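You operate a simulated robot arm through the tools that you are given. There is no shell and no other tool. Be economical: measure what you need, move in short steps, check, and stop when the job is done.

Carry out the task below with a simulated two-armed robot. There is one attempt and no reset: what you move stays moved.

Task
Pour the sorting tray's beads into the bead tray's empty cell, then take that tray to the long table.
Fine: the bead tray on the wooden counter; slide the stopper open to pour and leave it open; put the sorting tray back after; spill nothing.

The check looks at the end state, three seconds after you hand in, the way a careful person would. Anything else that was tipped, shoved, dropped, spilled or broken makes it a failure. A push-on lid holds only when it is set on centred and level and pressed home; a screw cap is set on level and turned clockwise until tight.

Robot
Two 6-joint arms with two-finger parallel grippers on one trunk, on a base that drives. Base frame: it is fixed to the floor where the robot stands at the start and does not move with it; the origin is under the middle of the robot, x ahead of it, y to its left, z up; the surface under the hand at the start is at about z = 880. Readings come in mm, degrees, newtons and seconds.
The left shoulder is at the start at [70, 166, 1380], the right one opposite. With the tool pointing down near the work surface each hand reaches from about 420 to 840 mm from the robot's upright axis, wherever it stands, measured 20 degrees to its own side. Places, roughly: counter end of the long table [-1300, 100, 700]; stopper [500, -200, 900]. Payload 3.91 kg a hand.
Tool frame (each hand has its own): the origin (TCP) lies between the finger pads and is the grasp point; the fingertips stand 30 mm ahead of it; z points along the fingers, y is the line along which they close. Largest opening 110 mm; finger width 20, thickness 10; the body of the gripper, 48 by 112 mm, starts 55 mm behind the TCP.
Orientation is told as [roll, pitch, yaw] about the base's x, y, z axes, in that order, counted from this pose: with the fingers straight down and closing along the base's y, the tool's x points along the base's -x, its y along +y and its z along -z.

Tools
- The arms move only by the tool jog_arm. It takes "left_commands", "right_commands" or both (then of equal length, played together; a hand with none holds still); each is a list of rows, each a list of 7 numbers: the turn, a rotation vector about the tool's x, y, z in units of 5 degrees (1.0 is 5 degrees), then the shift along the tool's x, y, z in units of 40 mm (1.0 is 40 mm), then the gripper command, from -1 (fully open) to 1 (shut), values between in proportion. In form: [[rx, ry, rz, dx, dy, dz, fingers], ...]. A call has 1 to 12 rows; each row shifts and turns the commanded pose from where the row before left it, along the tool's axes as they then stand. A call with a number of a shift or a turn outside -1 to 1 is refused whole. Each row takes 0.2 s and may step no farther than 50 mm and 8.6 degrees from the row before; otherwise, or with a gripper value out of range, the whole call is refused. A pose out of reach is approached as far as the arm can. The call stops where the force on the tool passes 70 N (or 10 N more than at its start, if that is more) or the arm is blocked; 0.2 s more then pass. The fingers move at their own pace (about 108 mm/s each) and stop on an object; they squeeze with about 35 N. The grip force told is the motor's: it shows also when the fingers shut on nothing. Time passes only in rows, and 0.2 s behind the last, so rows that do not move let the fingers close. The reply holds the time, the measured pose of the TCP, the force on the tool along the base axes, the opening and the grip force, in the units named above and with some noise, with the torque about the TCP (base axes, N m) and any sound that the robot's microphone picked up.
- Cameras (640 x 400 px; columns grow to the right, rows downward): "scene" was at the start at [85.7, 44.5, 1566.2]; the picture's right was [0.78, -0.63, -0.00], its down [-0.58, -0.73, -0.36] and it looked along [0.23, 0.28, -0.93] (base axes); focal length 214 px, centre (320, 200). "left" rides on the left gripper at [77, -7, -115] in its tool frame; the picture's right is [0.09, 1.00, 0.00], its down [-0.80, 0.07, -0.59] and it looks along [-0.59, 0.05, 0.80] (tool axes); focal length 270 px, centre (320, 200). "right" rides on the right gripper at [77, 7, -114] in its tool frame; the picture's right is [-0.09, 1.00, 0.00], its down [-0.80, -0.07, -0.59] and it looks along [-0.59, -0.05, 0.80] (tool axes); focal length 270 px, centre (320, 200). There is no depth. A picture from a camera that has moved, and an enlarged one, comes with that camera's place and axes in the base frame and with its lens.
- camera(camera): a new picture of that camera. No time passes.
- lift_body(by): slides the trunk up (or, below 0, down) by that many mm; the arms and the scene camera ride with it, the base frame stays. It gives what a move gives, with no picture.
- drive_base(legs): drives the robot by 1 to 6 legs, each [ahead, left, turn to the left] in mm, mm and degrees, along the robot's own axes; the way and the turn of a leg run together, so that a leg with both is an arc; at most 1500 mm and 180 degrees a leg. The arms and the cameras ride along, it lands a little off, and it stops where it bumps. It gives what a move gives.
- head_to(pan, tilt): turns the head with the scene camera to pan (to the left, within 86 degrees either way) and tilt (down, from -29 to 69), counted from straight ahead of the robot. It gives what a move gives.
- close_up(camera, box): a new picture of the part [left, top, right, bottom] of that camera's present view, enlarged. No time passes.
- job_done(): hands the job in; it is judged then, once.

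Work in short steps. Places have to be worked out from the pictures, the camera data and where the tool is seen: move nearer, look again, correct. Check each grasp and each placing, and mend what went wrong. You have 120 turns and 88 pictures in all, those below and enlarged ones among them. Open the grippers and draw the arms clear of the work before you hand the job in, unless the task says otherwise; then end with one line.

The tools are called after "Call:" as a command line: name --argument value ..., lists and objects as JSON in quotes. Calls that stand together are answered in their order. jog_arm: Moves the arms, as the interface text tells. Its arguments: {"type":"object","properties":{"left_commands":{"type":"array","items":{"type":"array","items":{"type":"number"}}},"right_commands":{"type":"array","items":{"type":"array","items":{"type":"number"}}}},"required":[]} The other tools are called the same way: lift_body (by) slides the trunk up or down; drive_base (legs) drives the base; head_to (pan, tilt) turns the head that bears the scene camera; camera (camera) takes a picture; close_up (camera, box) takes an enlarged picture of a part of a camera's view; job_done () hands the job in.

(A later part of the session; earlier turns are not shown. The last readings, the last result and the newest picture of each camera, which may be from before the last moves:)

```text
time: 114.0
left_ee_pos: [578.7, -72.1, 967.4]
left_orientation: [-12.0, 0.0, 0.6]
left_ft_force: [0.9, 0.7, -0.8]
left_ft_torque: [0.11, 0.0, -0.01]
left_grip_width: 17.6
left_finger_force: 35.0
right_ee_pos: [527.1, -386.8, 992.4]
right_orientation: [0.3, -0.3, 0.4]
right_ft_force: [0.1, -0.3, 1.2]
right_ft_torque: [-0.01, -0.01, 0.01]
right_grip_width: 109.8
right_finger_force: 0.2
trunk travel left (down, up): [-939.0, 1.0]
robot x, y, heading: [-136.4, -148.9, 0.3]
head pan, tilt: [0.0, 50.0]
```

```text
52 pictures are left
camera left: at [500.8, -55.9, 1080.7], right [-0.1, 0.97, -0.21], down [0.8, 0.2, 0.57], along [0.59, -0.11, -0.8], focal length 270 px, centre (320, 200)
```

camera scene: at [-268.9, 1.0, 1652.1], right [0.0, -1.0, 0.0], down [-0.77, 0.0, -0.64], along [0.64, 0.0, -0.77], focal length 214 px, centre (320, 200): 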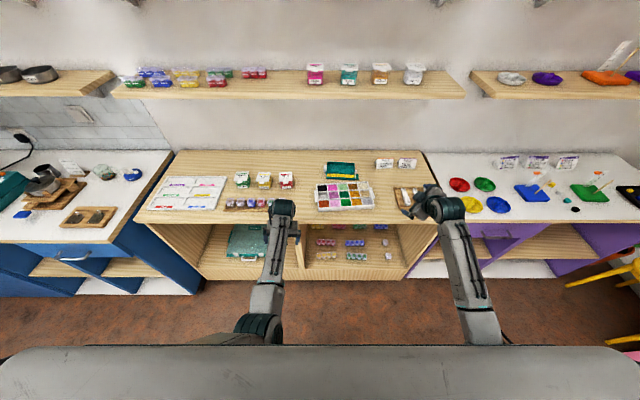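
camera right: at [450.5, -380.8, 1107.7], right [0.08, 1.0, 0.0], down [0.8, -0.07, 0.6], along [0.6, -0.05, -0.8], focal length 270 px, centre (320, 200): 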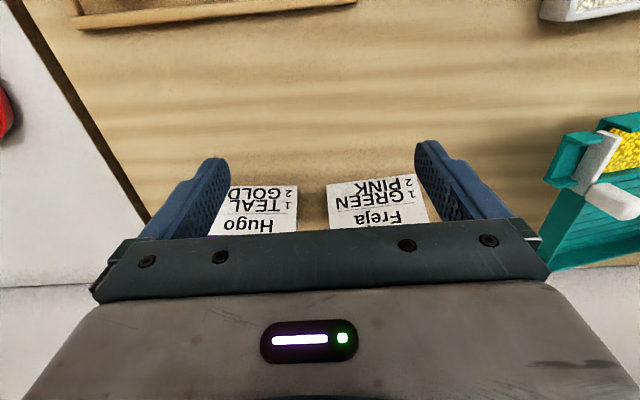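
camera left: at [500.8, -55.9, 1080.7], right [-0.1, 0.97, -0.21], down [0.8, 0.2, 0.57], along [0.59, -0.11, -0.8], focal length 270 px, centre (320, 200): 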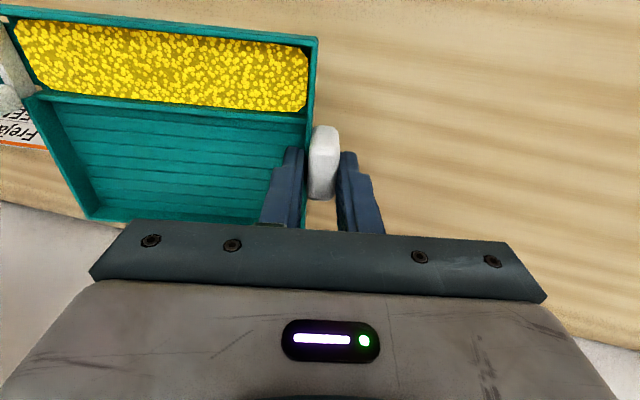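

The tray is held firmly, beads quiet; the knob is at about (546,-227,990). I bring the right hand above it with the fingers half open.

Call:
jog_arm --right_commands '[[0, 0, 0, 0, 0, -0.6, 0.1], [0, 0, 0, 0, 0, -0.6, 0.1], [0, 0, 0, -0.12, 0.9, 0, 0.1], [0, 0, 0, -0.12, 0.9, 0, 0.1], [0, 0, 0, -0.12, 0.9, 0, 0.1], [0, 0, 0, -0.12, 0.9, 0, 0.1], [0, 0, 0, 0, 0.35, 0, 0.1], [0, 0, 0, 0, 0, 0, 0.1]]'

Call:
camera --camera "right"

```text
time: 115.8
left_ee_pos: [578.9, -73.4, 966.5]
left_orientation: [-12.0, 0.1, 0.5]
left_ft_force: [-0.2, 0.1, -1.2]
left_ft_torque: [0.1, 0.0, 0.0]
left_grip_width: 17.9
left_finger_force: 35.0
right_ee_pos: [548.7, -228.7, 1040.3]
right_orientation: [0.2, -0.4, 0.4]
right_ft_force: [-0.4, -0.7, 0.5]
right_ft_torque: [0.02, 0.01, -0.01]
right_grip_width: 49.4
right_finger_force: 0.2
trunk travel left (down, up): [-939.0, 1.0]
robot x, y, heading: [-140.6, -145.8, 0.6]
head pan, tilt: [0.0, 50.0]
```

```text
51 pictures are left
camera right: at [471.1, -221.8, 1155.4], right [0.08, 1.0, 0.0], down [0.8, -0.07, 0.6], along [0.6, -0.05, -0.8], focal length 270 px, centre (320, 200)
```

right: 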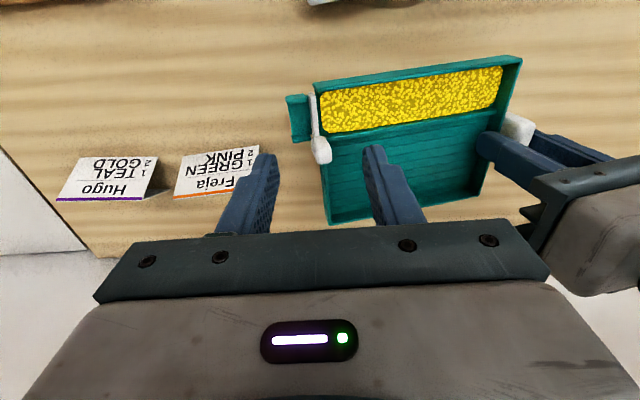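

Knob triangulated at about (552,-228,989), right under the fingers. I descend 28 mm and close on it.

Call:
jog_arm --right_commands '[[0, 0, 0, -0.07, 0, 0.35, 0.1], [0, 0, 0, 0, 0, 0.35, 0.1], [0, 0, 0, 0, 0, 0, 1], [0, 0, 0, 0, 0, 0, 1], [0, 0, 0, 0, 0, 0, 1]]'

Call:
close_up --camera "right" --box '[240, 60, 480, 210]'

```text
time: 117.0
left_ee_pos: [578.9, -73.6, 968.3]
left_orientation: [-12.1, 0.0, 0.5]
left_ft_force: [-0.1, -8.5, 4.3]
left_ft_torque: [0.02, 0.37, 0.09]
left_grip_width: 17.6
left_finger_force: 35.6
right_ee_pos: [550.1, -227.6, 1011.0]
right_orientation: [0.1, -0.3, 0.4]
right_ft_force: [0.1, 8.3, -3.7]
right_ft_torque: [-0.43, -0.25, 0.11]
right_grip_width: 12.5
right_finger_force: 34.3
trunk travel left (down, up): [-939.0, 1.0]
robot x, y, heading: [-137.9, -150.5, 0.5]
head pan, tilt: [0.0, 50.0]
```

```text
2.67 times, centred on (360, 135) of right
camera zoom: at [472.9, -222.1, 1125.8], right [0.08, 1.0, 0.0], down [0.8, -0.07, 0.6], along [0.6, -0.04, -0.8], focal length 721 px, centre (213, 373)
```

zoom: 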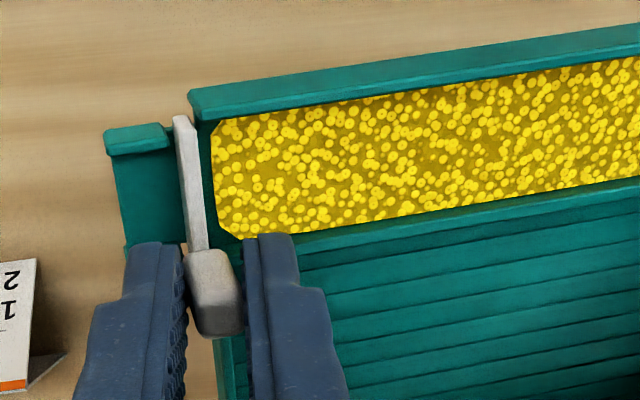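

The knob is pinched (12.5 mm). I slide it away from the robot 20 mm along the tray's edge and check forces.

Call:
jog_arm --right_commands '[[0, 0, 0, -0.25, -0.02, 0, 1], [0, 0, 0, -0.25, -0.02, 0, 1], [0, 0, 0, 0, 0, 0, 1]]'

Call:
close_up --camera "right" --box '[240, 30, 480, 210]'

```text
time: 117.8
left_ee_pos: [578.9, -73.7, 968.6]
left_orientation: [-12.2, 0.0, 0.3]
left_ft_force: [0.7, -22.3, 8.3]
left_ft_torque: [-0.34, -0.08, 0.19]
left_grip_width: 17.5
left_finger_force: 35.5
right_ee_pos: [570.0, -229.8, 1011.7]
right_orientation: [0.2, -0.2, 0.4]
right_ft_force: [0.0, 21.3, -9.1]
right_ft_torque: [-0.16, 0.12, 0.1]
right_grip_width: 12.0
right_finger_force: 35.0
trunk travel left (down, up): [-939.0, 1.0]
robot x, y, heading: [-132.3, -148.0, 0.4]
head pan, tilt: [0.0, 50.0]
```

```text
2.22 times, centred on (360, 120) of right
camera zoom: at [492.1, -223.2, 1125.6], right [0.08, 1.0, 0.01], down [0.8, -0.07, 0.6], along [0.6, -0.04, -0.8], focal length 601 px, centre (231, 378)
```

zoom: 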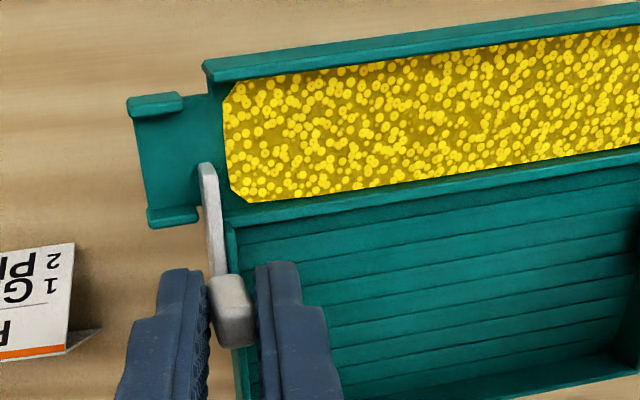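

Half open, no beads moving. There's a 20 N sideways pull, so I continue 20 mm with a slight correction toward +y.

Call:
jog_arm --right_commands '[[0, 0, 0, -0.25, 0.04, 0, 1], [0, 0, 0, -0.25, 0.02, 0, 1], [0, 0, 0, 0, 0, 0, 1]]'

Call:
close_up --camera "right" --box '[240, 30, 480, 210]'

```text
time: 118.6
left_ee_pos: [580.0, -72.5, 967.8]
left_orientation: [-12.1, -0.1, 0.5]
left_ft_force: [9.8, -23.1, 9.7]
left_ft_torque: [-0.4, -0.68, 1.03]
left_grip_width: 18.5
left_finger_force: 34.7
right_ee_pos: [589.0, -227.8, 1010.7]
right_orientation: [0.3, -0.2, 0.3]
right_ft_force: [-9.2, 23.8, -10.6]
right_ft_torque: [-0.1, 0.94, 0.22]
right_grip_width: 12.0
right_finger_force: 34.3
trunk travel left (down, up): [-939.0, 1.0]
robot x, y, heading: [-136.0, -148.7, 0.4]
head pan, tilt: [0.0, 50.0]
```

```text
2.22 times, centred on (360, 120) of right
camera zoom: at [511.5, -221.2, 1126.4], right [0.08, 1.0, 0.0], down [0.8, -0.07, 0.6], along [0.59, -0.04, -0.8], focal length 601 px, centre (231, 378)
```

zoom: 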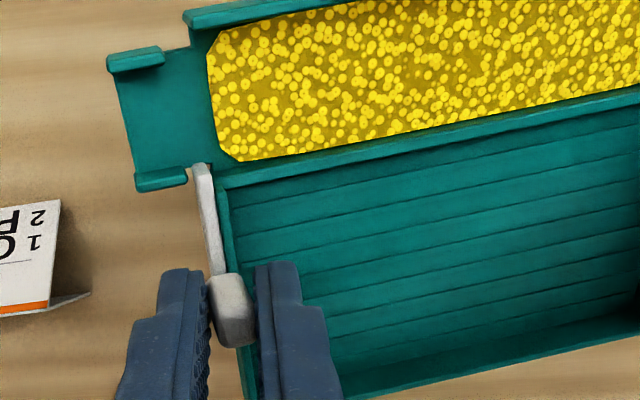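

The gate is clear of the spout and has met its stop; beads stay put. I relieve the sideways load slightly, open the right fingers and rise.

Call:
jog_arm --right_commands '[[0, 0, 0, 0, 0.06, 0, 1], [0, 0, 0, 0, 0.04, 0, 0.7], [0, 0, 0, 0, 0, 0, 0.1], [0, 0, 0, 0, 0, 0, 0.1], [0, 0, 0, 0, 0, -0.8, 0.1], [0, 0, 0, 0, 0, -0.6, 0.1], [0, 0, 0, 0, -0.9, 0, 0.1], [0, 0, 0, 0, -0.9, 0, 0.1], [0, 0, 0, 0, -0.9, 0, 0.1]]'

Call:
camera --camera "left"

Call:
camera --camera "scene"

```text
time: 120.6
left_ee_pos: [590.1, -69.3, 958.4]
left_orientation: [-12.3, 0.7, 0.5]
left_ft_force: [0.2, -0.2, -0.5]
left_ft_torque: [0.11, -0.01, -0.03]
left_grip_width: 17.7
left_finger_force: 34.6
right_ee_pos: [596.1, -327.4, 1047.0]
right_orientation: [0.0, 1.8, 0.5]
right_ft_force: [-0.3, 0.7, 0.0]
right_ft_torque: [-0.01, 0.0, -0.01]
right_grip_width: 49.5
right_finger_force: 0.0
trunk travel left (down, up): [-939.0, 1.0]
robot x, y, heading: [-138.6, -151.7, 0.2]
head pan, tilt: [0.0, 50.0]
```

```text
47 pictures are left
camera left: at [513.7, -52.1, 1071.9], right [-0.1, 0.97, -0.21], down [0.81, 0.2, 0.56], along [0.58, -0.12, -0.8], focal length 270 px, centre (320, 200)
```

left: 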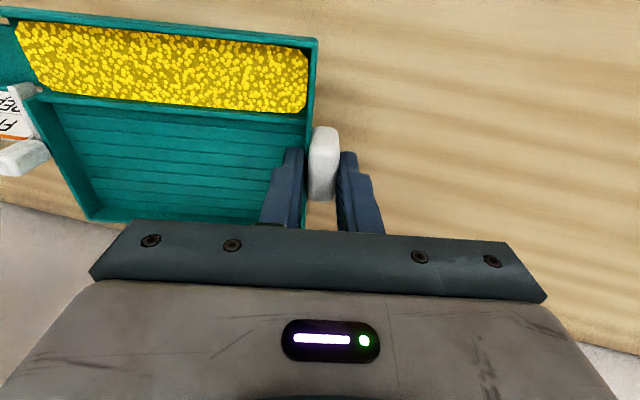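

```text
46 pictures are left
camera scene: at [11.1, -141.3, 1650.3], right [0.01, -1.0, 0.0], down [-0.77, -0.01, -0.63], along [0.63, 0.0, -0.77], focal length 214 px, centre (320, 200)
```

scene: 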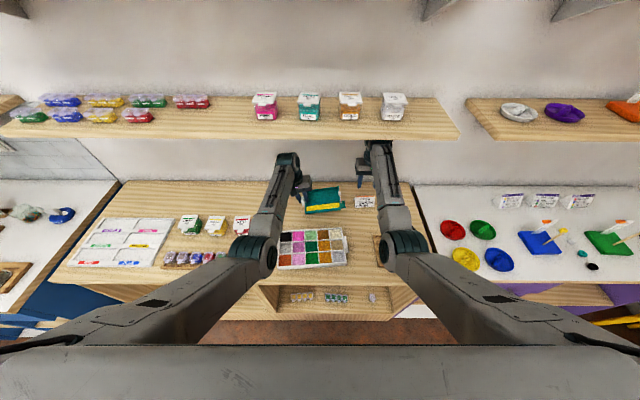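

Both hands are shifted ~10 mm, so the right wrist may be leaning on the shelf edge. I pull the right hand back toward the robot and down, and recheck.

Call:
jog_arm --right_commands '[[0, 0, 0, 0.4, 0, 0.7, 0.1], [0, 0, 0, 0.9, 0, 0.3, 0.1], [0, 0, 0, 0.9, 0, 0, 0.1], [0, 0, 0, 0, 0, 0, 0.1]]'

Call:
close_up --camera "scene" --box '[200, 80, 460, 280]'

```text
time: 121.6
left_ee_pos: [576.7, -73.9, 967.6]
left_orientation: [-12.0, 0.1, 0.5]
left_ft_force: [-0.8, 0.1, -1.0]
left_ft_torque: [0.12, 0.02, -0.04]
left_grip_width: 17.7
left_finger_force: 35.2
right_ee_pos: [502.7, -332.4, 1025.2]
right_orientation: [0.1, -0.4, 0.4]
right_ft_force: [-0.3, -0.8, 0.3]
right_ft_torque: [-0.02, -0.03, 0.02]
right_grip_width: 49.6
right_finger_force: 0.0
trunk travel left (down, up): [-939.0, 1.0]
robot x, y, heading: [-134.3, -152.1, 0.4]
head pan, tilt: [0.0, 50.0]
```

```text
2.00 times, centred on (330, 180) of scene
camera zoom: at [-10.1, -149.6, 1652.3], right [0.01, -1.0, 0.0], down [-0.77, 0.0, -0.64], along [0.64, 0.0, -0.77], focal length 429 px, centre (300, 240)
```

zoom: 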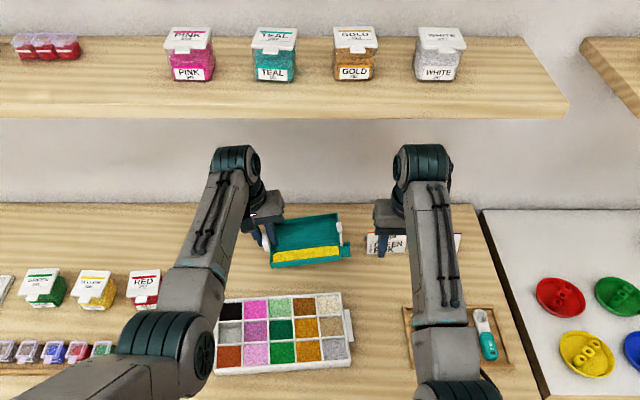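

All steady again (the right wrist had briefly touched the shelf; items there look undisturbed). Now I back the base off and to the right so the left arm can pour over the empty cell at (386,-13).

Call:
drive_base --legs '[[-115, -88, 0]]'

Call:
jog_arm --left_commands '[[0, 0, 0, 0.22, 0.85, -0.17, 1], [0, 0, 0, 0.22, 0.91, -0.17, 1], [0, 0, 0, 0.22, 0.91, -0.17, 1], [0, 0, 0, 0.22, 0.91, -0.17, 1], [0, 0, 0, 0.22, 0.91, -0.17, 1], [0, 0, 0, 0.22, 0.91, -0.17, 1], [0, 0, 0, 0.22, 0.91, -0.17, 1], [0, 0, 0, 0.22, 0.91, -0.17, 1]]'

```text
time: 122.9
left_ee_pos: [466.9, -159.9, 965.0]
left_orientation: [-12.1, 0.1, 0.4]
left_ft_force: [0.4, 0.3, -1.7]
left_ft_torque: [0.08, 0.01, -0.04]
left_grip_width: 17.7
left_finger_force: 34.6
right_ee_pos: [392.5, -418.9, 1024.4]
right_orientation: [0.0, -0.2, 0.4]
right_ft_force: [-0.4, 0.1, -0.4]
right_ft_torque: [-0.02, 0.01, -0.04]
right_grip_width: 49.7
right_finger_force: 0.0
trunk travel left (down, up): [-939.0, 1.0]
robot x, y, heading: [-246.0, -238.0, 0.2]
head pan, tilt: [0.0, 50.0]
```

```text
time: 124.7
left_ee_pos: [391.5, 134.3, 960.8]
left_orientation: [-12.1, 0.0, 0.6]
left_ft_force: [-0.6, 0.1, -1.0]
left_ft_torque: [0.06, 0.02, 0.0]
left_grip_width: 17.5
left_finger_force: 34.8
right_ee_pos: [389.2, -417.7, 1026.2]
right_orientation: [0.1, -0.3, 0.3]
right_ft_force: [0.0, 0.1, 0.4]
right_ft_torque: [-0.05, 0.02, 0.02]
right_grip_width: 49.7
right_finger_force: 0.1
trunk travel left (down, up): [-939.0, 1.0]
robot x, y, heading: [-249.6, -233.9, 0.5]
head pan, tilt: [0.0, 50.0]
```

Now yaw the tray by 20° and place the spout above the empty cell, then look.

Call:
jog_arm --left_commands '[[0, 0, -1, 0.02, 0.25, -0.05, 1], [0, 0, -1, 0.02, 0.25, -0.05, 1], [0, 0, -1, 0.02, 0.25, -0.05, 1], [0, 0, -1, 0.02, 0.25, -0.05, 1], [0, 0, 0, 0, 0, 0, 1]]'

Call:
close_up --camera "scene" --box '[200, 110, 400, 260]'

Call:
camera --camera "left"

```text
time: 125.9
left_ee_pos: [383.1, 173.6, 959.9]
left_orientation: [-11.3, 4.2, 20.2]
left_ft_force: [-0.6, -0.2, -1.5]
left_ft_torque: [0.09, 0.03, -0.02]
left_grip_width: 17.8
left_finger_force: 35.1
right_ee_pos: [389.4, -418.2, 1026.4]
right_orientation: [0.2, -0.4, 0.4]
right_ft_force: [-0.2, -0.5, -0.2]
right_ft_torque: [-0.01, -0.01, -0.05]
right_grip_width: 49.5
right_finger_force: 0.1
trunk travel left (down, up): [-939.0, 1.0]
robot x, y, heading: [-247.2, -235.8, 0.4]
head pan, tilt: [0.0, 50.0]
```

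```text
2.67 times, centred on (300, 185) of scene
camera zoom: at [-122.1, -235.4, 1652.1], right [0.01, -1.0, 0.0], down [-0.77, 0.0, -0.64], along [0.64, 0.0, -0.77], focal length 572 px, centre (373, 240)
```

zoom: 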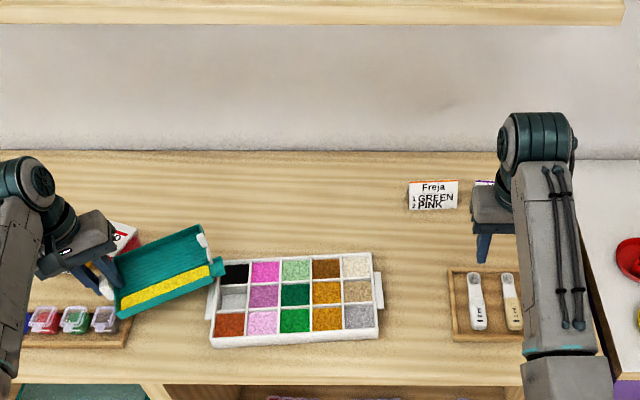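

```text
43 pictures are left
camera left: at [313.0, 163.6, 1078.1], right [-0.43, 0.88, -0.19], down [0.72, 0.46, 0.51], along [0.54, 0.08, -0.84], focal length 270 px, centre (320, 200)
```

left: 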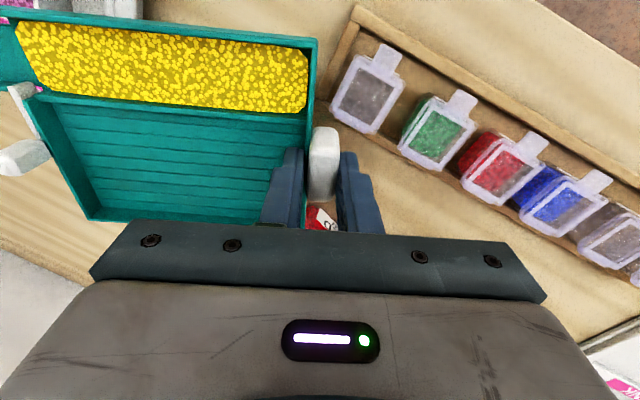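

The spout is just over the empty cell. I rotate about the spout lip, lowering it to about 25 mm above the rim, up to a slight forward tilt first.

Call:
jog_arm --left_commands '[[-1, 0, 0, 0.054, -0.084, -0.19, 1], [-1, 0, 0, 0.054, -0.084, -0.19, 1], [-1, 0, 0, 0.054, -0.084, -0.19, 1], [-1, 0, 0, 0.054, -0.084, -0.19, 1], [0, 0, 0, 0, 0, 0, 1]]'

Call:
close_up --camera "scene" --box '[210, 170, 330, 250]'

Call:
close_up --camera "left" --box '[0, 0, 200, 125]'

```text
time: 127.1
left_ee_pos: [382.0, 161.8, 989.5]
left_orientation: [8.9, 4.1, 20.2]
left_ft_force: [0.2, -0.2, -1.1]
left_ft_torque: [0.07, -0.01, 0.01]
left_grip_width: 17.7
left_finger_force: 34.0
right_ee_pos: [390.3, -418.3, 1025.2]
right_orientation: [0.2, -0.3, 0.5]
right_ft_force: [0.0, -0.2, 0.3]
right_ft_torque: [0.0, 0.0, 0.0]
right_grip_width: 49.3
right_finger_force: 0.0
trunk travel left (down, up): [-939.0, 1.0]
robot x, y, heading: [-249.4, -239.1, 0.4]
head pan, tilt: [0.0, 50.0]
```

```text
5.00 times, centred on (270, 210) of scene
camera zoom: at [-122.0, -235.3, 1652.1], right [0.01, -1.0, 0.0], down [-0.77, 0.0, -0.64], along [0.64, 0.0, -0.77], focal length 1072 px, centre (570, 150)
```

zoom: 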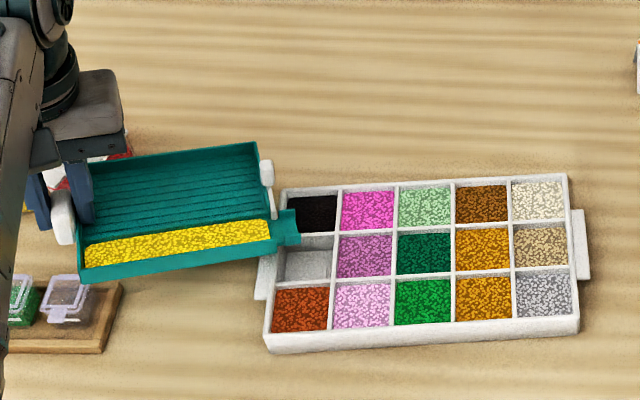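

```text
3.20 times, centred on (100, 62) of left
camera zoom: at [325.5, 114.0, 1108.9], right [-0.41, 0.9, 0.16], down [0.8, 0.27, 0.54], along [0.44, 0.35, -0.83], focal length 865 px, centre (1024, 640)
```

zoom: 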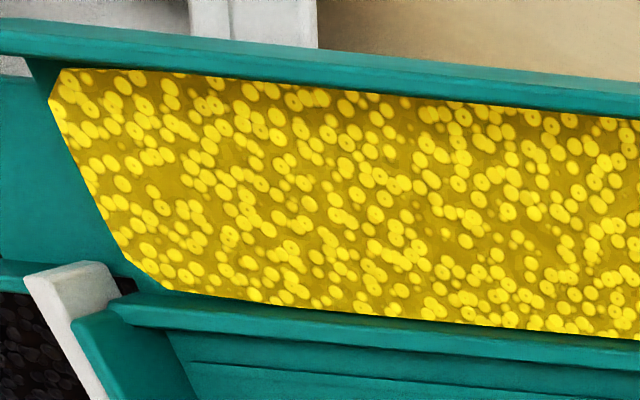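

The lip is at about (390,-12), centred; I shift it ~12 mm toward the tray's hinge side so the stream lands mid-cell, lower it slightly and tilt to ~29°.

Call:
jog_arm --left_commands '[[0, 0, 0, -0.06, 0.3, 0.22, 1], [-1, 0, 0, 0, -0.084, -0.365, 1], [-1, 0, 0, 0, -0.084, -0.365, 1], [-1, 0, 0, 0, -0.084, -0.365, 1], [0, 0, 0, 0, 0, 0, 1], [0, 0, 0, 0, 0, 0, 1]]'

Call:
close_up --camera "scene" --box '[210, 170, 330, 250]'

```text
time: 128.5
left_ee_pos: [388.2, 157.5, 1024.1]
left_orientation: [23.6, 4.1, 20.1]
left_ft_force: [-0.1, 1.0, -1.0]
left_ft_torque: [0.04, -0.02, -0.01]
left_grip_width: 17.7
left_finger_force: 34.7
right_ee_pos: [390.5, -419.4, 1025.5]
right_orientation: [0.2, -0.3, 0.5]
right_ft_force: [-0.7, -0.4, 0.1]
right_ft_torque: [0.02, 0.0, -0.02]
right_grip_width: 49.5
right_finger_force: 0.0
trunk travel left (down, up): [-939.0, 1.0]
robot x, y, heading: [-243.4, -238.1, 0.1]
head pan, tilt: [0.0, 50.0]
```

```text
5.00 times, centred on (270, 210) of scene
camera zoom: at [-121.9, -235.6, 1652.1], right [0.01, -1.0, 0.0], down [-0.77, 0.0, -0.64], along [0.64, 0.0, -0.77], focal length 1072 px, centre (570, 150)
```

zoom: 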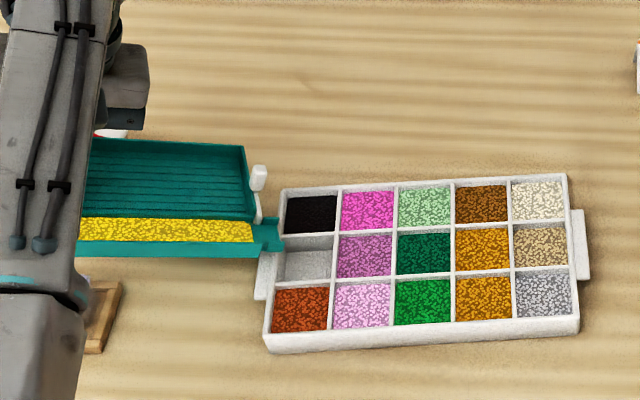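

Lip is at about (389,+3), aligned with the cell; no flow yet at 24°. Tilting another 10°.

Call:
jog_arm --left_commands '[[-1, 0, 0, 0, -0.084, -0.33, 1], [-1, 0, 0, 0, -0.084, -0.33, 1], [0, 0, 0, 0, 0, 0, 1], [0, 0, 0, 0, 0, 0, 1], [0, 0, 0, 0, 0, 0, 1]]'

Call:
close_up --camera "scene" --box '[210, 170, 330, 250]'

```text
time: 129.7
left_ee_pos: [397.5, 137.8, 1045.1]
left_orientation: [33.9, 4.2, 20.1]
left_ft_force: [-0.5, -0.1, -0.8]
left_ft_torque: [0.05, 0.01, -0.01]
left_grip_width: 17.6
left_finger_force: 34.8
right_ee_pos: [390.6, -421.5, 1025.0]
right_orientation: [0.2, -0.4, 0.4]
right_ft_force: [0.2, -0.5, 0.3]
right_ft_torque: [-0.01, 0.03, -0.03]
right_grip_width: 49.5
right_finger_force: 0.1
trunk travel left (down, up): [-939.0, 1.0]
robot x, y, heading: [-250.4, -240.8, 0.4]
head pan, tilt: [0.0, 50.0]
```

```text
5.00 times, centred on (270, 210) of scene
camera zoom: at [-121.5, -236.5, 1652.1], right [0.01, -1.0, 0.0], down [-0.77, 0.0, -0.64], along [0.64, 0.0, -0.77], focal length 1072 px, centre (570, 150)
```

zoom: 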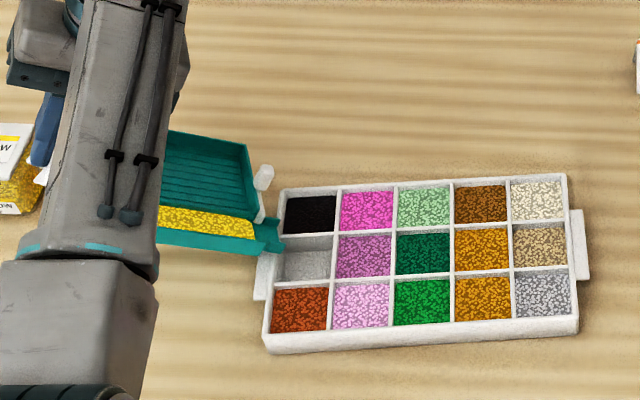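

Lip stays put; still no flow. Another 10°.

Call:
jog_arm --left_commands '[[-1, 0, 0, 0, -0.084, -0.33, 1], [-1, 0, 0, 0, -0.084, -0.33, 1], [0, 0, 0, 0, 0, 0, 1], [0, 0, 0, 0, 0, 0, 1], [0, 0, 0, 0, 0, 0, 1]]'

Call:
close_up --camera "scene" --box '[210, 170, 330, 250]'

```text
time: 130.9
left_ee_pos: [405.6, 118.9, 1062.5]
left_orientation: [43.8, 4.1, 20.1]
left_ft_force: [-0.1, 0.0, -1.4]
left_ft_torque: [0.03, -0.02, -0.01]
left_grip_width: 17.6
left_finger_force: 34.8
right_ee_pos: [388.9, -421.1, 1025.9]
right_orientation: [0.2, -0.3, 0.4]
right_ft_force: [0.6, 0.8, 0.3]
right_ft_torque: [0.03, -0.01, 0.02]
right_grip_width: 49.5
right_finger_force: 0.0
trunk travel left (down, up): [-939.0, 1.0]
robot x, y, heading: [-247.4, -235.6, 0.7]
head pan, tilt: [0.0, 50.0]
```

```text
5.00 times, centred on (270, 210) of scene
camera zoom: at [-121.5, -236.6, 1652.1], right [0.01, -1.0, 0.0], down [-0.77, 0.0, -0.64], along [0.64, 0.0, -0.77], focal length 1072 px, centre (570, 150)
```

zoom: 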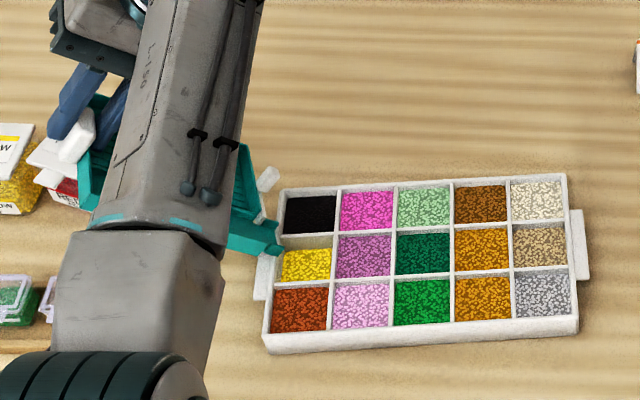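

Yellow beads are now in the cell. I check whether the trough is empty.

Call:
camera --camera "left"

```text
37 pictures are left
camera left: at [367.1, 14.8, 1145.3], right [-0.28, 0.66, 0.69], down [0.91, -0.05, 0.42], along [0.31, 0.75, -0.59], focal length 270 px, centre (320, 200)
```

left: 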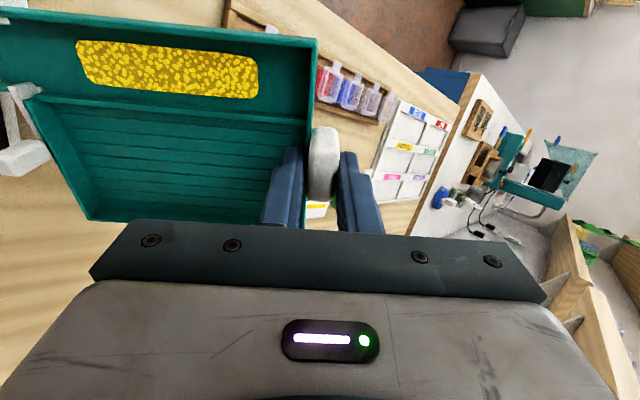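

It's draining with time; I hold the tilt with 5° more and wait.

Call:
jog_arm --left_commands '[[-1, 0, 0, 0, -0.084, -0.35, 1], [0, 0, 0, 0, 0, 0, 1], [0, 0, 0, 0, 0, 0, 1], [0, 0, 0, 0, 0, 0, 1], [0, 0, 0, 0, 0, 0, 1], [0, 0, 0, 0, 0, 0, 1], [0, 0, 0, 0, 0, 0, 1], [0, 0, 0, 0, 0, 0, 1], [0, 0, 0, 0, 0, 0, 1], [0, 0, 0, 0, 0, 0, 1], [0, 0, 0, 0, 0, 0, 1], [0, 0, 0, 0, 0, 0, 1]]'

Call:
close_up --camera "left" --box '[0, 0, 320, 200]'

Call:
close_up --camera "scene" --box '[210, 170, 330, 250]'

```text
time: 133.5
left_ee_pos: [408.8, 109.0, 1070.9]
left_orientation: [48.7, 4.2, 20.1]
left_ft_force: [-0.5, -1.0, -0.8]
left_ft_torque: [0.01, 0.01, -0.01]
left_grip_width: 17.6
left_finger_force: 34.8
right_ee_pos: [390.0, -419.3, 1025.6]
right_orientation: [0.3, -0.3, 0.4]
right_ft_force: [0.0, 0.1, -0.3]
right_ft_torque: [0.0, 0.01, 0.0]
right_grip_width: 49.5
right_finger_force: 0.1
trunk travel left (down, up): [-939.0, 1.0]
robot x, y, heading: [-251.8, -238.7, 0.5]
head pan, tilt: [0.0, 50.0]
```

```text
2.00 times, centred on (160, 100) of left
camera zoom: at [372.6, -1.2, 1145.7], right [-0.26, 0.61, 0.75], down [0.92, -0.09, 0.39], along [0.3, 0.79, -0.53], focal length 541 px, centre (640, 400)
```

zoom: 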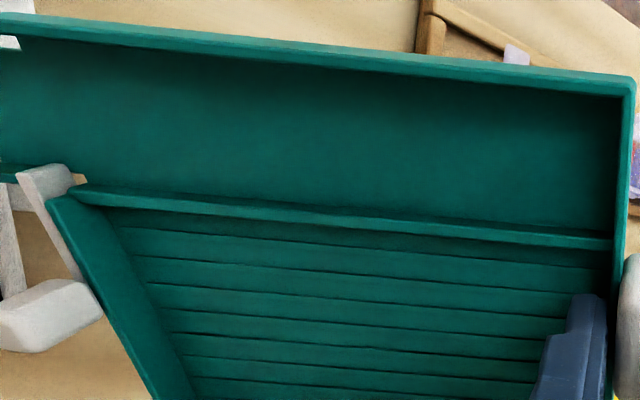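

```text
5.00 times, centred on (270, 210) of scene
camera zoom: at [-121.8, -235.6, 1652.1], right [0.01, -1.0, 0.0], down [-0.77, 0.0, -0.64], along [0.64, 0.0, -0.77], focal length 1072 px, centre (570, 150)
```

zoom: 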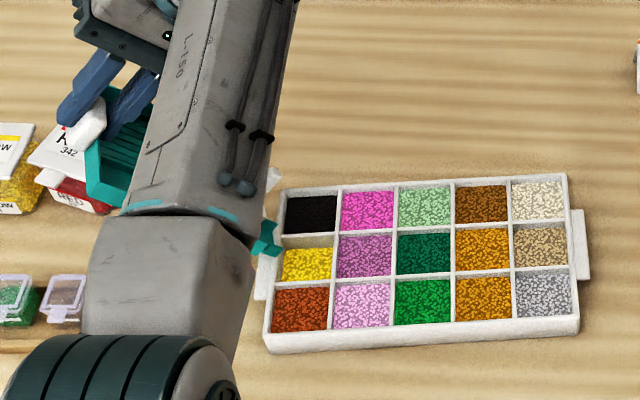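

Trough empty, all beads in the cell and none spilled. I reverse the tilt to level while raising the spout.

Call:
jog_arm --left_commands '[[0.975, 0, 0, 0, 0.05, 0.2, 1], [0.975, 0, 0, 0, 0.05, 0.25, 1], [0.975, 0, 0, 0, 0.05, 0.25, 1], [0.975, 0, 0, 0, 0.05, 0.25, 1], [0.975, 0, 0, 0, 0.05, 0.25, 1], [0.975, 0, 0, 0, 0.05, 0.25, 1], [0.975, 0, 0, 0, 0.05, 0.25, 1], [0.975, 0, 0, 0, 0.05, 0.25, 1], [0.975, 0, 0, 0, 0.05, 0.25, 1], [0.975, 0, 0, 0, 0.05, 0.25, 1], [0, 0, 0, 0, 0, 0, 1]]'

```text
time: 135.9
left_ee_pos: [385.0, 162.7, 990.6]
left_orientation: [0.0, 4.1, 20.0]
left_ft_force: [0.2, -0.5, -0.9]
left_ft_torque: [0.09, 0.07, 0.0]
left_grip_width: 17.8
left_finger_force: 35.0
left hand out of reach, approached as far as the arm can: row 2
right_ee_pos: [390.3, -420.1, 1025.7]
right_orientation: [0.2, -0.2, 0.5]
right_ft_force: [0.0, -0.1, -0.3]
right_ft_torque: [-0.01, 0.02, 0.0]
right_grip_width: 49.5
right_finger_force: 0.0
trunk travel left (down, up): [-939.0, 1.0]
robot x, y, heading: [-247.8, -239.3, 0.4]
head pan, tilt: [0.0, 50.0]
```

Level and empty. I turn the tray's yaw back and bring it inward over the bead tray at safe height, then drive forward.

Call:
jog_arm --left_commands '[[0, -0.82, 0, 0, 0, 0, 1], [0, 0, 0.98, 0, 0, 0, 1], [0, 0, 0.98, 0, -0.5, 0, 1], [0, 0, 0.98, 0, -0.9, 0, 1], [0, 0, 0.98, 0, -0.9, 0, 1], [0, 0, 0, -0.3, -0.9, 0, 1], [0, 0, 0, -0.3, -0.9, 0, 1], [0, 0, 0, -0.3, -0.62, 0, 1], [0, 0, 0, 0, 0, 0, 1]]'

Call:
drive_base --legs '[[100, 60, 0]]'

```text
time: 137.9
left_ee_pos: [438.0, -24.1, 990.6]
left_orientation: [-0.1, -0.1, 0.5]
left_ft_force: [0.3, -0.5, -1.5]
left_ft_torque: [0.06, -0.02, -0.02]
left_grip_width: 17.6
left_finger_force: 35.0
right_ee_pos: [389.7, -418.3, 1024.9]
right_orientation: [0.1, -0.4, 0.4]
right_ft_force: [-0.1, 0.1, 0.4]
right_ft_torque: [-0.04, 0.02, 0.02]
right_grip_width: 49.4
right_finger_force: 0.0
trunk travel left (down, up): [-939.0, 1.0]
robot x, y, heading: [-247.6, -238.7, 0.3]
head pan, tilt: [0.0, 50.0]
```

```text
time: 139.1
left_ee_pos: [533.3, 35.8, 993.5]
left_orientation: [0.0, -0.1, 0.7]
left_ft_force: [0.4, 0.6, -1.6]
left_ft_torque: [0.12, -0.02, 0.02]
left_grip_width: 17.5
left_finger_force: 35.1
right_ee_pos: [486.4, -360.6, 1027.0]
right_orientation: [0.2, -0.5, 0.3]
right_ft_force: [0.4, -0.3, 0.5]
right_ft_torque: [-0.01, -0.04, 0.0]
right_grip_width: 49.7
right_finger_force: 0.1
trunk travel left (down, up): [-939.0, 1.0]
robot x, y, heading: [-149.6, -180.0, 0.5]
head pan, tilt: [0.0, 50.0]
```

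Now lower the sorting tray back to its original spot (TCP (579,-26,918)).

Call:
jog_arm --left_commands '[[0, 0, 0, -0.285, -0.39, 0.1, 1], [0, 0, 0, -0.285, -0.39, 0.1, 1], [0, 0, 0, -0.285, -0.39, 0.2, 1], [0, 0, 0, -0.285, -0.38, 0.2, 1], [0, 0, 0, 0, 0, 0.4, 1], [0, 0, 0, 0, 0, 0.4, 1], [0, 0, 0, 0, 0, 0.3, 1], [0, 0, 0, 0, 0, 0.15, 1], [0, 0, 0, 0, 0, 0, 1]]'

Call:
camera --camera "left"

```text
time: 141.1
left_ee_pos: [581.3, -26.1, 918.3]
left_orientation: [-0.1, -0.1, 0.6]
left_ft_force: [0.6, 0.8, 3.8]
left_ft_torque: [-0.56, 0.22, 0.02]
left_grip_width: 17.7
left_finger_force: 35.2
right_ee_pos: [488.9, -360.0, 1026.4]
right_orientation: [0.2, -0.3, 0.5]
right_ft_force: [1.2, -0.4, 0.2]
right_ft_torque: [-0.03, -0.01, 0.03]
right_grip_width: 49.4
right_finger_force: 0.0
trunk travel left (down, up): [-939.0, 1.0]
robot x, y, heading: [-150.5, -177.1, 0.3]
head pan, tilt: [0.0, 50.0]
```

```text
34 pictures are left
camera left: at [504.1, -33.2, 1032.5], right [-0.1, 1.0, 0.0], down [0.8, 0.08, 0.6], along [0.59, 0.06, -0.8], focal length 270 px, centre (320, 200)
```

left: 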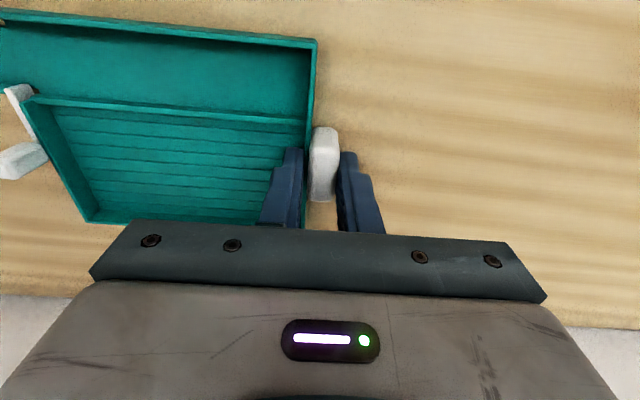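

Same contact reading as when it rested originally. I open the left fingers partway and rise straight up.

Call:
jog_arm --left_commands '[[0, 0, 0, 0, 0, 0, 0.1], [0, 0, 0, 0, 0, 0, 0.1], [0, 0, 0, 0, 0, -0.4, 0.1], [0, 0, 0, 0, 0, -0.8, 0.1], [0, 0, 0, 0, 0, -0.8, 0.1], [0, 0, 0, 0.8, 0, 0, 0.1], [0, 0, 0, 0.8, 0, 0, 0.1]]'

Call:
camera --camera "left"

```text
time: 142.7
left_ee_pos: [515.5, -25.8, 999.1]
left_orientation: [-0.1, -0.2, 0.6]
left_ft_force: [-0.4, -0.5, 0.5]
left_ft_torque: [0.01, 0.0, -0.01]
left_grip_width: 49.5
left_finger_force: 0.0
right_ee_pos: [486.3, -358.6, 1026.0]
right_orientation: [0.3, -0.4, 0.4]
right_ft_force: [-1.0, 0.3, 0.7]
right_ft_torque: [-0.04, -0.03, 0.0]
right_grip_width: 49.3
right_finger_force: 0.1
trunk travel left (down, up): [-939.0, 1.0]
robot x, y, heading: [-152.2, -177.4, 0.2]
head pan, tilt: [0.0, 50.0]
```

```text
33 pictures are left
camera left: at [438.1, -33.3, 1113.0], right [-0.1, 1.0, 0.0], down [0.8, 0.08, 0.6], along [0.59, 0.06, -0.8], focal length 270 px, centre (320, 200)
```

left: 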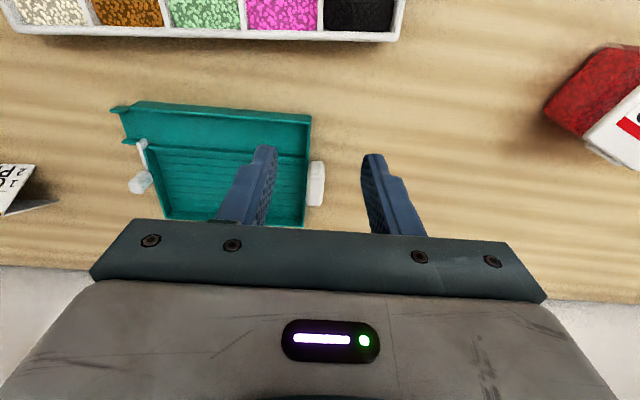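

The sorting tray is back in place with its stopper left open. Next the bead tray: I centre the base on it and turn both hands so the fingers close along x for its end handles.

Call:
drive_base --legs '[[-108, 62, 0]]'

Call:
jog_arm --left_commands '[[0, 0, 1, 0, 0, 0, -1], [0, 0, 1, 0, 0, 0, -1], [0, 0, 1, 0, 0, 0, -1], [0, 0, 1, 0, 0, 0, -1], [0, 0, 1, 0, 0, 0, -1], [0, 0, 1, 0, 0, 0, -1], [0, 0, 1, 0, 0, 0, -1], [0, 0, 1, 0, 0, 0, -1], [0, 0, 1, 0, 0, 0, -1], [0, 0, 1, 0, 0, 0, -1], [0, 0, 1, 0, 0, 0, -1], [0, 0, 1, 0, 0, 0, -1]]' --right_commands '[[0, 0, -1, 0, 0, 0.2, -1], [0, 0, -1, 0, 0, 0.2, -1], [0, 0, -1, 0, 0, 0.2, -1], [0, 0, -1, 0, 0, 0, -1], [0, 0, -1, 0, 0, 0, -1], [0, 0, -1, 0, 0, 0, -1], [0, 0, -1, 0, 0, 0, -1], [0, 0, -1, 0, 0, 0, -1], [0, 0, -1, 0, 0, 0, -1], [0, 0, -1, 0, 0, 0, -1], [0, 0, -1, 0, 0, 0, -1], [0, 0, -1, 0, 0, 0, -1]]'

```text
time: 144.0
left_ee_pos: [410.2, 35.2, 996.9]
left_orientation: [-0.1, 0.1, 0.4]
left_ft_force: [0.7, 0.0, -0.1]
left_ft_torque: [0.02, 0.0, -0.03]
left_grip_width: 49.6
left_finger_force: 0.1
right_ee_pos: [381.0, -298.8, 1025.0]
right_orientation: [0.2, -0.2, 0.5]
right_ft_force: [0.5, -0.4, 0.4]
right_ft_torque: [0.03, 0.0, 0.04]
right_grip_width: 49.4
right_finger_force: 0.1
trunk travel left (down, up): [-939.0, 1.0]
robot x, y, heading: [-258.7, -114.9, 0.5]
head pan, tilt: [0.0, 50.0]
```

```text
time: 146.6
left_ee_pos: [409.9, 35.8, 996.7]
left_orientation: [-0.1, -0.1, -59.6]
left_ft_force: [0.4, 0.6, -0.3]
left_ft_torque: [0.0, 0.01, 0.02]
left_grip_width: 110.2
left_finger_force: 0.0
right_ee_pos: [379.6, -299.1, 1001.2]
right_orientation: [-0.2, -0.3, 60.5]
right_ft_force: [0.1, -0.5, -0.6]
right_ft_torque: [-0.01, -0.02, 0.05]
right_grip_width: 110.1
right_finger_force: 0.2
trunk travel left (down, up): [-939.0, 1.0]
robot x, y, heading: [-258.7, -116.9, 0.5]
head pan, tilt: [0.0, 50.0]
```

Turning works freely. I finish the turns to match the tray's 4° yaw and take views of both handles.

Call:
jog_arm --left_commands '[[0, 0, 0.76, 0, 0, 0, -1], [0, 0, 0.76, 0, 0, 0, -1], [0, 0, 0.76, 0, 0, 0, -1], [0, 0, 0.76, 0, 0, 0, -1], [0, 0, 0.76, 0, 0, 0, -1], [0, 0, 0.76, 0, 0, 0, -1], [0, 0, 0.76, 0, 0, 0, -1]]' --right_commands '[[0, 0, -0.96, 0, 0, 0, -1], [0, 0, -0.96, 0, 0, 0, -1], [0, 0, -0.96, 0, 0, 0, -1], [0, 0, -0.96, 0, 0, 0, -1], [0, 0, -0.96, 0, 0, 0, -1], [0, 0, -0.96, 0, 0, 0, -1], [0, 0, -0.96, 0, 0, 0, -1]]'

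Call:
camera --camera "left"

Call:
camera --camera "right"

```text
time: 148.2
left_ee_pos: [408.7, 36.1, 997.8]
left_orientation: [-0.1, -0.1, -86.1]
left_ft_force: [0.3, 0.0, 0.2]
left_ft_torque: [0.01, 0.04, 0.02]
left_grip_width: 109.9
left_finger_force: 0.0
right_ee_pos: [381.3, -298.4, 1002.3]
right_orientation: [-0.3, -0.1, 94.1]
right_ft_force: [0.6, 0.0, -0.5]
right_ft_torque: [0.01, 0.02, 0.03]
right_grip_width: 110.0
right_finger_force: 0.0
trunk travel left (down, up): [-939.0, 1.0]
robot x, y, heading: [-255.8, -114.8, 0.2]
head pan, tilt: [0.0, 50.0]
```

```text
32 pictures are left
camera left: at [396.8, 111.9, 1111.6], right [0.99, 0.15, 0.0], down [0.12, -0.79, 0.6], along [0.09, -0.59, -0.8], focal length 270 px, centre (320, 200)
```

left: 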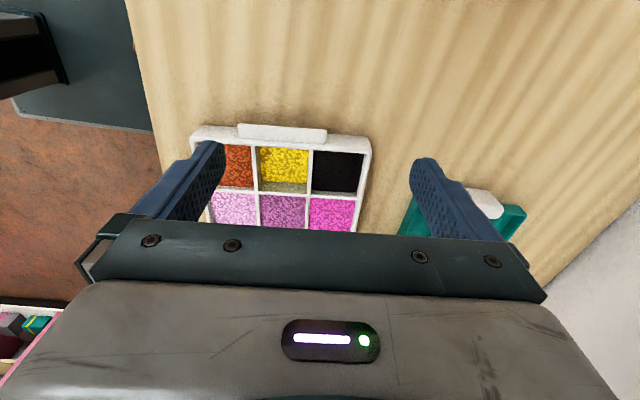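

```text
31 pictures are left
camera right: at [378.8, -375.2, 1116.5], right [-1.0, 0.02, -0.01], down [0.01, 0.8, 0.6], along [0.01, 0.6, -0.8], focal length 270 px, centre (320, 200)
```

right: 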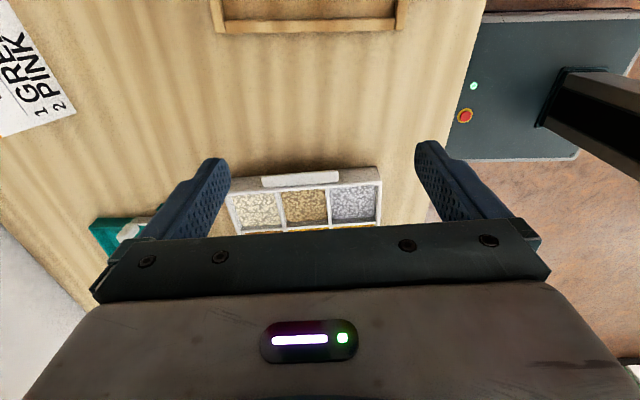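

Clear view: the left handle is centred near (379,20), the right near (400,-239), each ~75 mm long. I align both hands over them, then lower the trunk 60 mm so I can lift with it later.

Call:
jog_arm --left_commands '[[0, 0, 0, -0.175, -0.375, 0, -1], [0, 0, 0, -0.175, -0.375, 0, -1], [0, 0, 0, 0, 0, 0, -1]]' --right_commands '[[0, 0, 0, -0.72, -0.29, 0, -1], [0, 0, 0, -0.72, -0.29, 0, -1], [0, 0, 0, 0, 0, 0, -1]]'

Call:
lift_body --by -55

Call:
camera --camera "left"

Call:
camera --camera "right"

```text
time: 149.0
left_ee_pos: [380.5, 18.9, 997.3]
left_orientation: [0.0, 0.0, -86.1]
left_ft_force: [0.4, 0.4, -0.8]
left_ft_torque: [0.01, 0.0, -0.02]
left_grip_width: 109.9
left_finger_force: 0.0
right_ee_pos: [402.0, -238.7, 1001.9]
right_orientation: [-0.3, -0.2, 94.0]
right_ft_force: [0.6, -0.4, -0.7]
right_ft_torque: [0.02, -0.02, 0.04]
right_grip_width: 110.0
right_finger_force: 0.0
trunk travel left (down, up): [-939.0, 1.0]
robot x, y, heading: [-258.7, -119.4, 0.6]
head pan, tilt: [0.0, 50.0]
```

```text
time: 149.9
left_ee_pos: [381.5, 20.0, 942.7]
left_orientation: [0.1, -0.1, -86.1]
left_ft_force: [0.1, -0.6, -0.2]
left_ft_torque: [-0.02, -0.02, 0.0]
left_grip_width: 110.0
left_finger_force: 0.0
right_ee_pos: [400.3, -239.5, 948.0]
right_orientation: [-0.4, -0.1, 94.0]
right_ft_force: [-1.0, -0.5, 0.8]
right_ft_torque: [-0.06, 0.03, -0.01]
right_grip_width: 110.0
right_finger_force: 0.2
trunk travel left (down, up): [-884.0, 56.0]
robot x, y, heading: [-262.7, -121.8, 0.5]
head pan, tilt: [0.0, 50.0]
```

```text
30 pictures are left
camera left: at [367.8, 95.4, 1056.7], right [0.99, 0.16, 0.0], down [0.13, -0.79, 0.6], along [0.09, -0.59, -0.8], focal length 270 px, centre (320, 200)
```

left: 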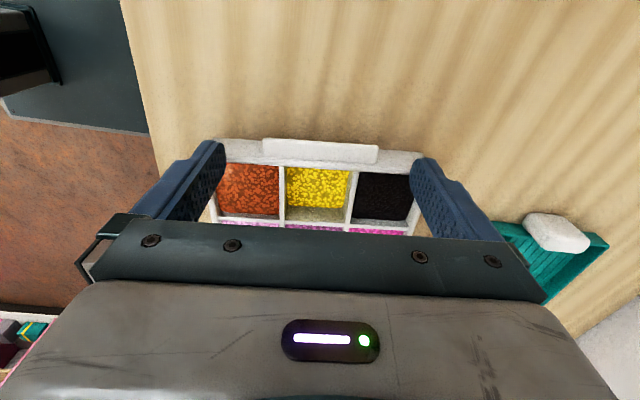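

```text
29 pictures are left
camera right: at [398.1, -315.8, 1062.5], right [-1.0, 0.02, -0.01], down [0.01, 0.8, 0.6], along [0.02, 0.6, -0.8], focal length 270 px, centre (320, 200)
```

right: 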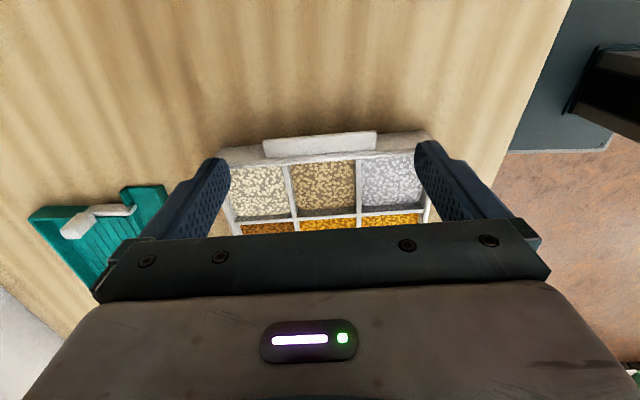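

I need the exact overhang of the handle relative to the wall so the fingers clear the rim; enlarging both views.

Call:
close_up --camera "left" --box '[190, 100, 440, 240]'

Call:
close_up --camera "scene" --box '[240, 150, 400, 250]'

```text
2.56 times, centred on (315, 170) of left
camera zoom: at [367.8, 95.4, 1056.7], right [0.99, 0.16, 0.0], down [0.13, -0.79, 0.6], along [0.09, -0.59, -0.8], focal length 692 px, centre (333, 277)
```

zoom: 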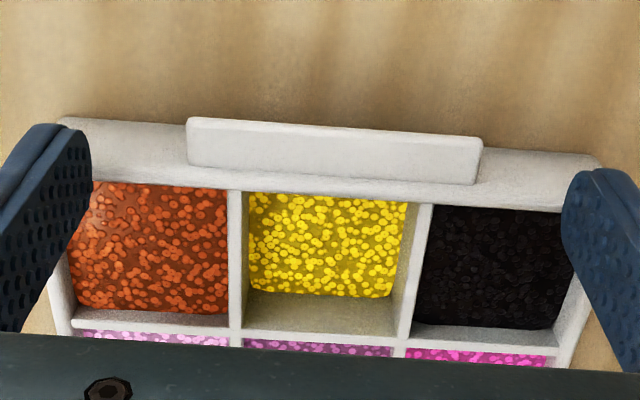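

```text
4.00 times, centred on (320, 200) of scene
camera zoom: at [-132.2, -114.1, 1597.2], right [0.01, -1.0, 0.0], down [-0.77, -0.01, -0.64], along [0.64, 0.0, -0.77], focal length 858 px, centre (320, 200)
```

zoom: 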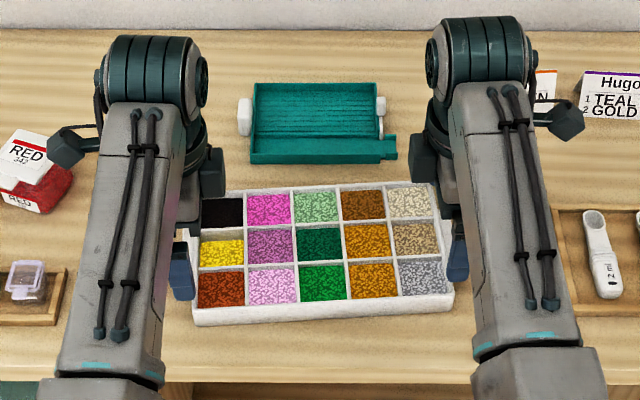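

The handle overhangs the wall by ~15 mm, so I move each hand outward ~5 mm to clear the rim and descend to z≈915.

Call:
jog_arm --left_commands '[[0, 0, 0, 0.13, -0.04, 0, -1], [0, 0, 0, 0, 0, 0.35, -1], [0, 0, 0, 0, 0, 0.34, -1], [0, 0, 0, 0, 0, 0, -1]]' --right_commands '[[0, 0, 0, 0.16, 0, 0.1, -1], [0, 0, 0, 0, 0, 0.36, -1], [0, 0, 0, 0, 0, 0.36, -1], [0, 0, 0, 0, 0, 0, -1]]'

Call:
close_up --camera "left" --box '[150, 100, 470, 240]'

Call:
close_up --camera "right" --box '[150, 100, 470, 240]'

```text
time: 150.8
left_ee_pos: [376.8, 23.4, 939.8]
left_orientation: [2.1, -0.6, -86.0]
left_ft_force: [-5.6, 2.5, 39.5]
left_ft_torque: [-0.45, 2.46, -0.15]
left_grip_width: 110.4
left_finger_force: 0.0
right_ee_pos: [399.0, -245.1, 939.9]
right_orientation: [-2.5, 0.0, 94.0]
right_ft_force: [-13.2, -4.8, 43.9]
right_ft_torque: [0.06, 3.16, 0.46]
right_grip_width: 110.2
right_finger_force: 0.2
trunk travel left (down, up): [-884.0, 56.0]
robot x, y, heading: [-260.0, -116.2, 0.4]
head pan, tilt: [0.0, 50.0]
stopped in row 4 (right hand): the force on the tool passed its limit at 79 N (the readings are from after the stop); the commanded pose is now the measured one
```

```text
2.00 times, centred on (310, 170) of left
camera zoom: at [361.0, 99.6, 1053.2], right [0.99, 0.16, 0.04], down [0.1, -0.79, 0.6], along [0.12, -0.59, -0.8], focal length 541 px, centre (340, 260)
```

zoom: 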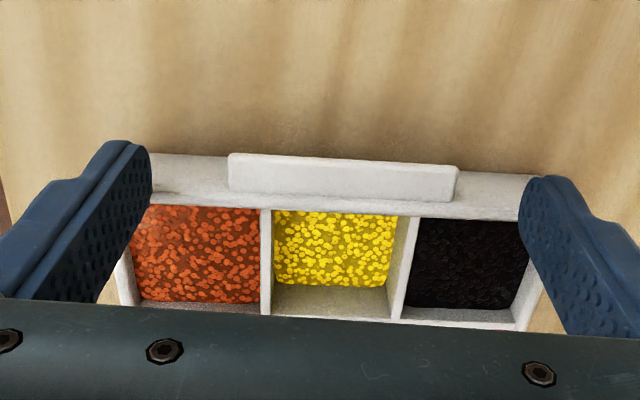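

```text
2.00 times, centred on (310, 170) of right
camera zoom: at [393.0, -322.5, 1055.4], right [-1.0, 0.02, -0.04], down [-0.01, 0.8, 0.6], along [0.04, 0.6, -0.8], focal length 541 px, centre (340, 260)
```

zoom: 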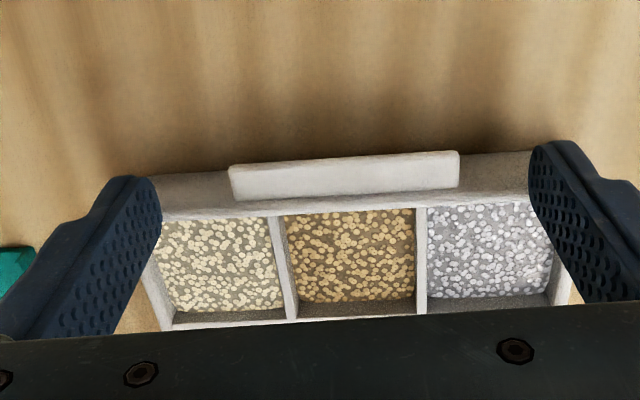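

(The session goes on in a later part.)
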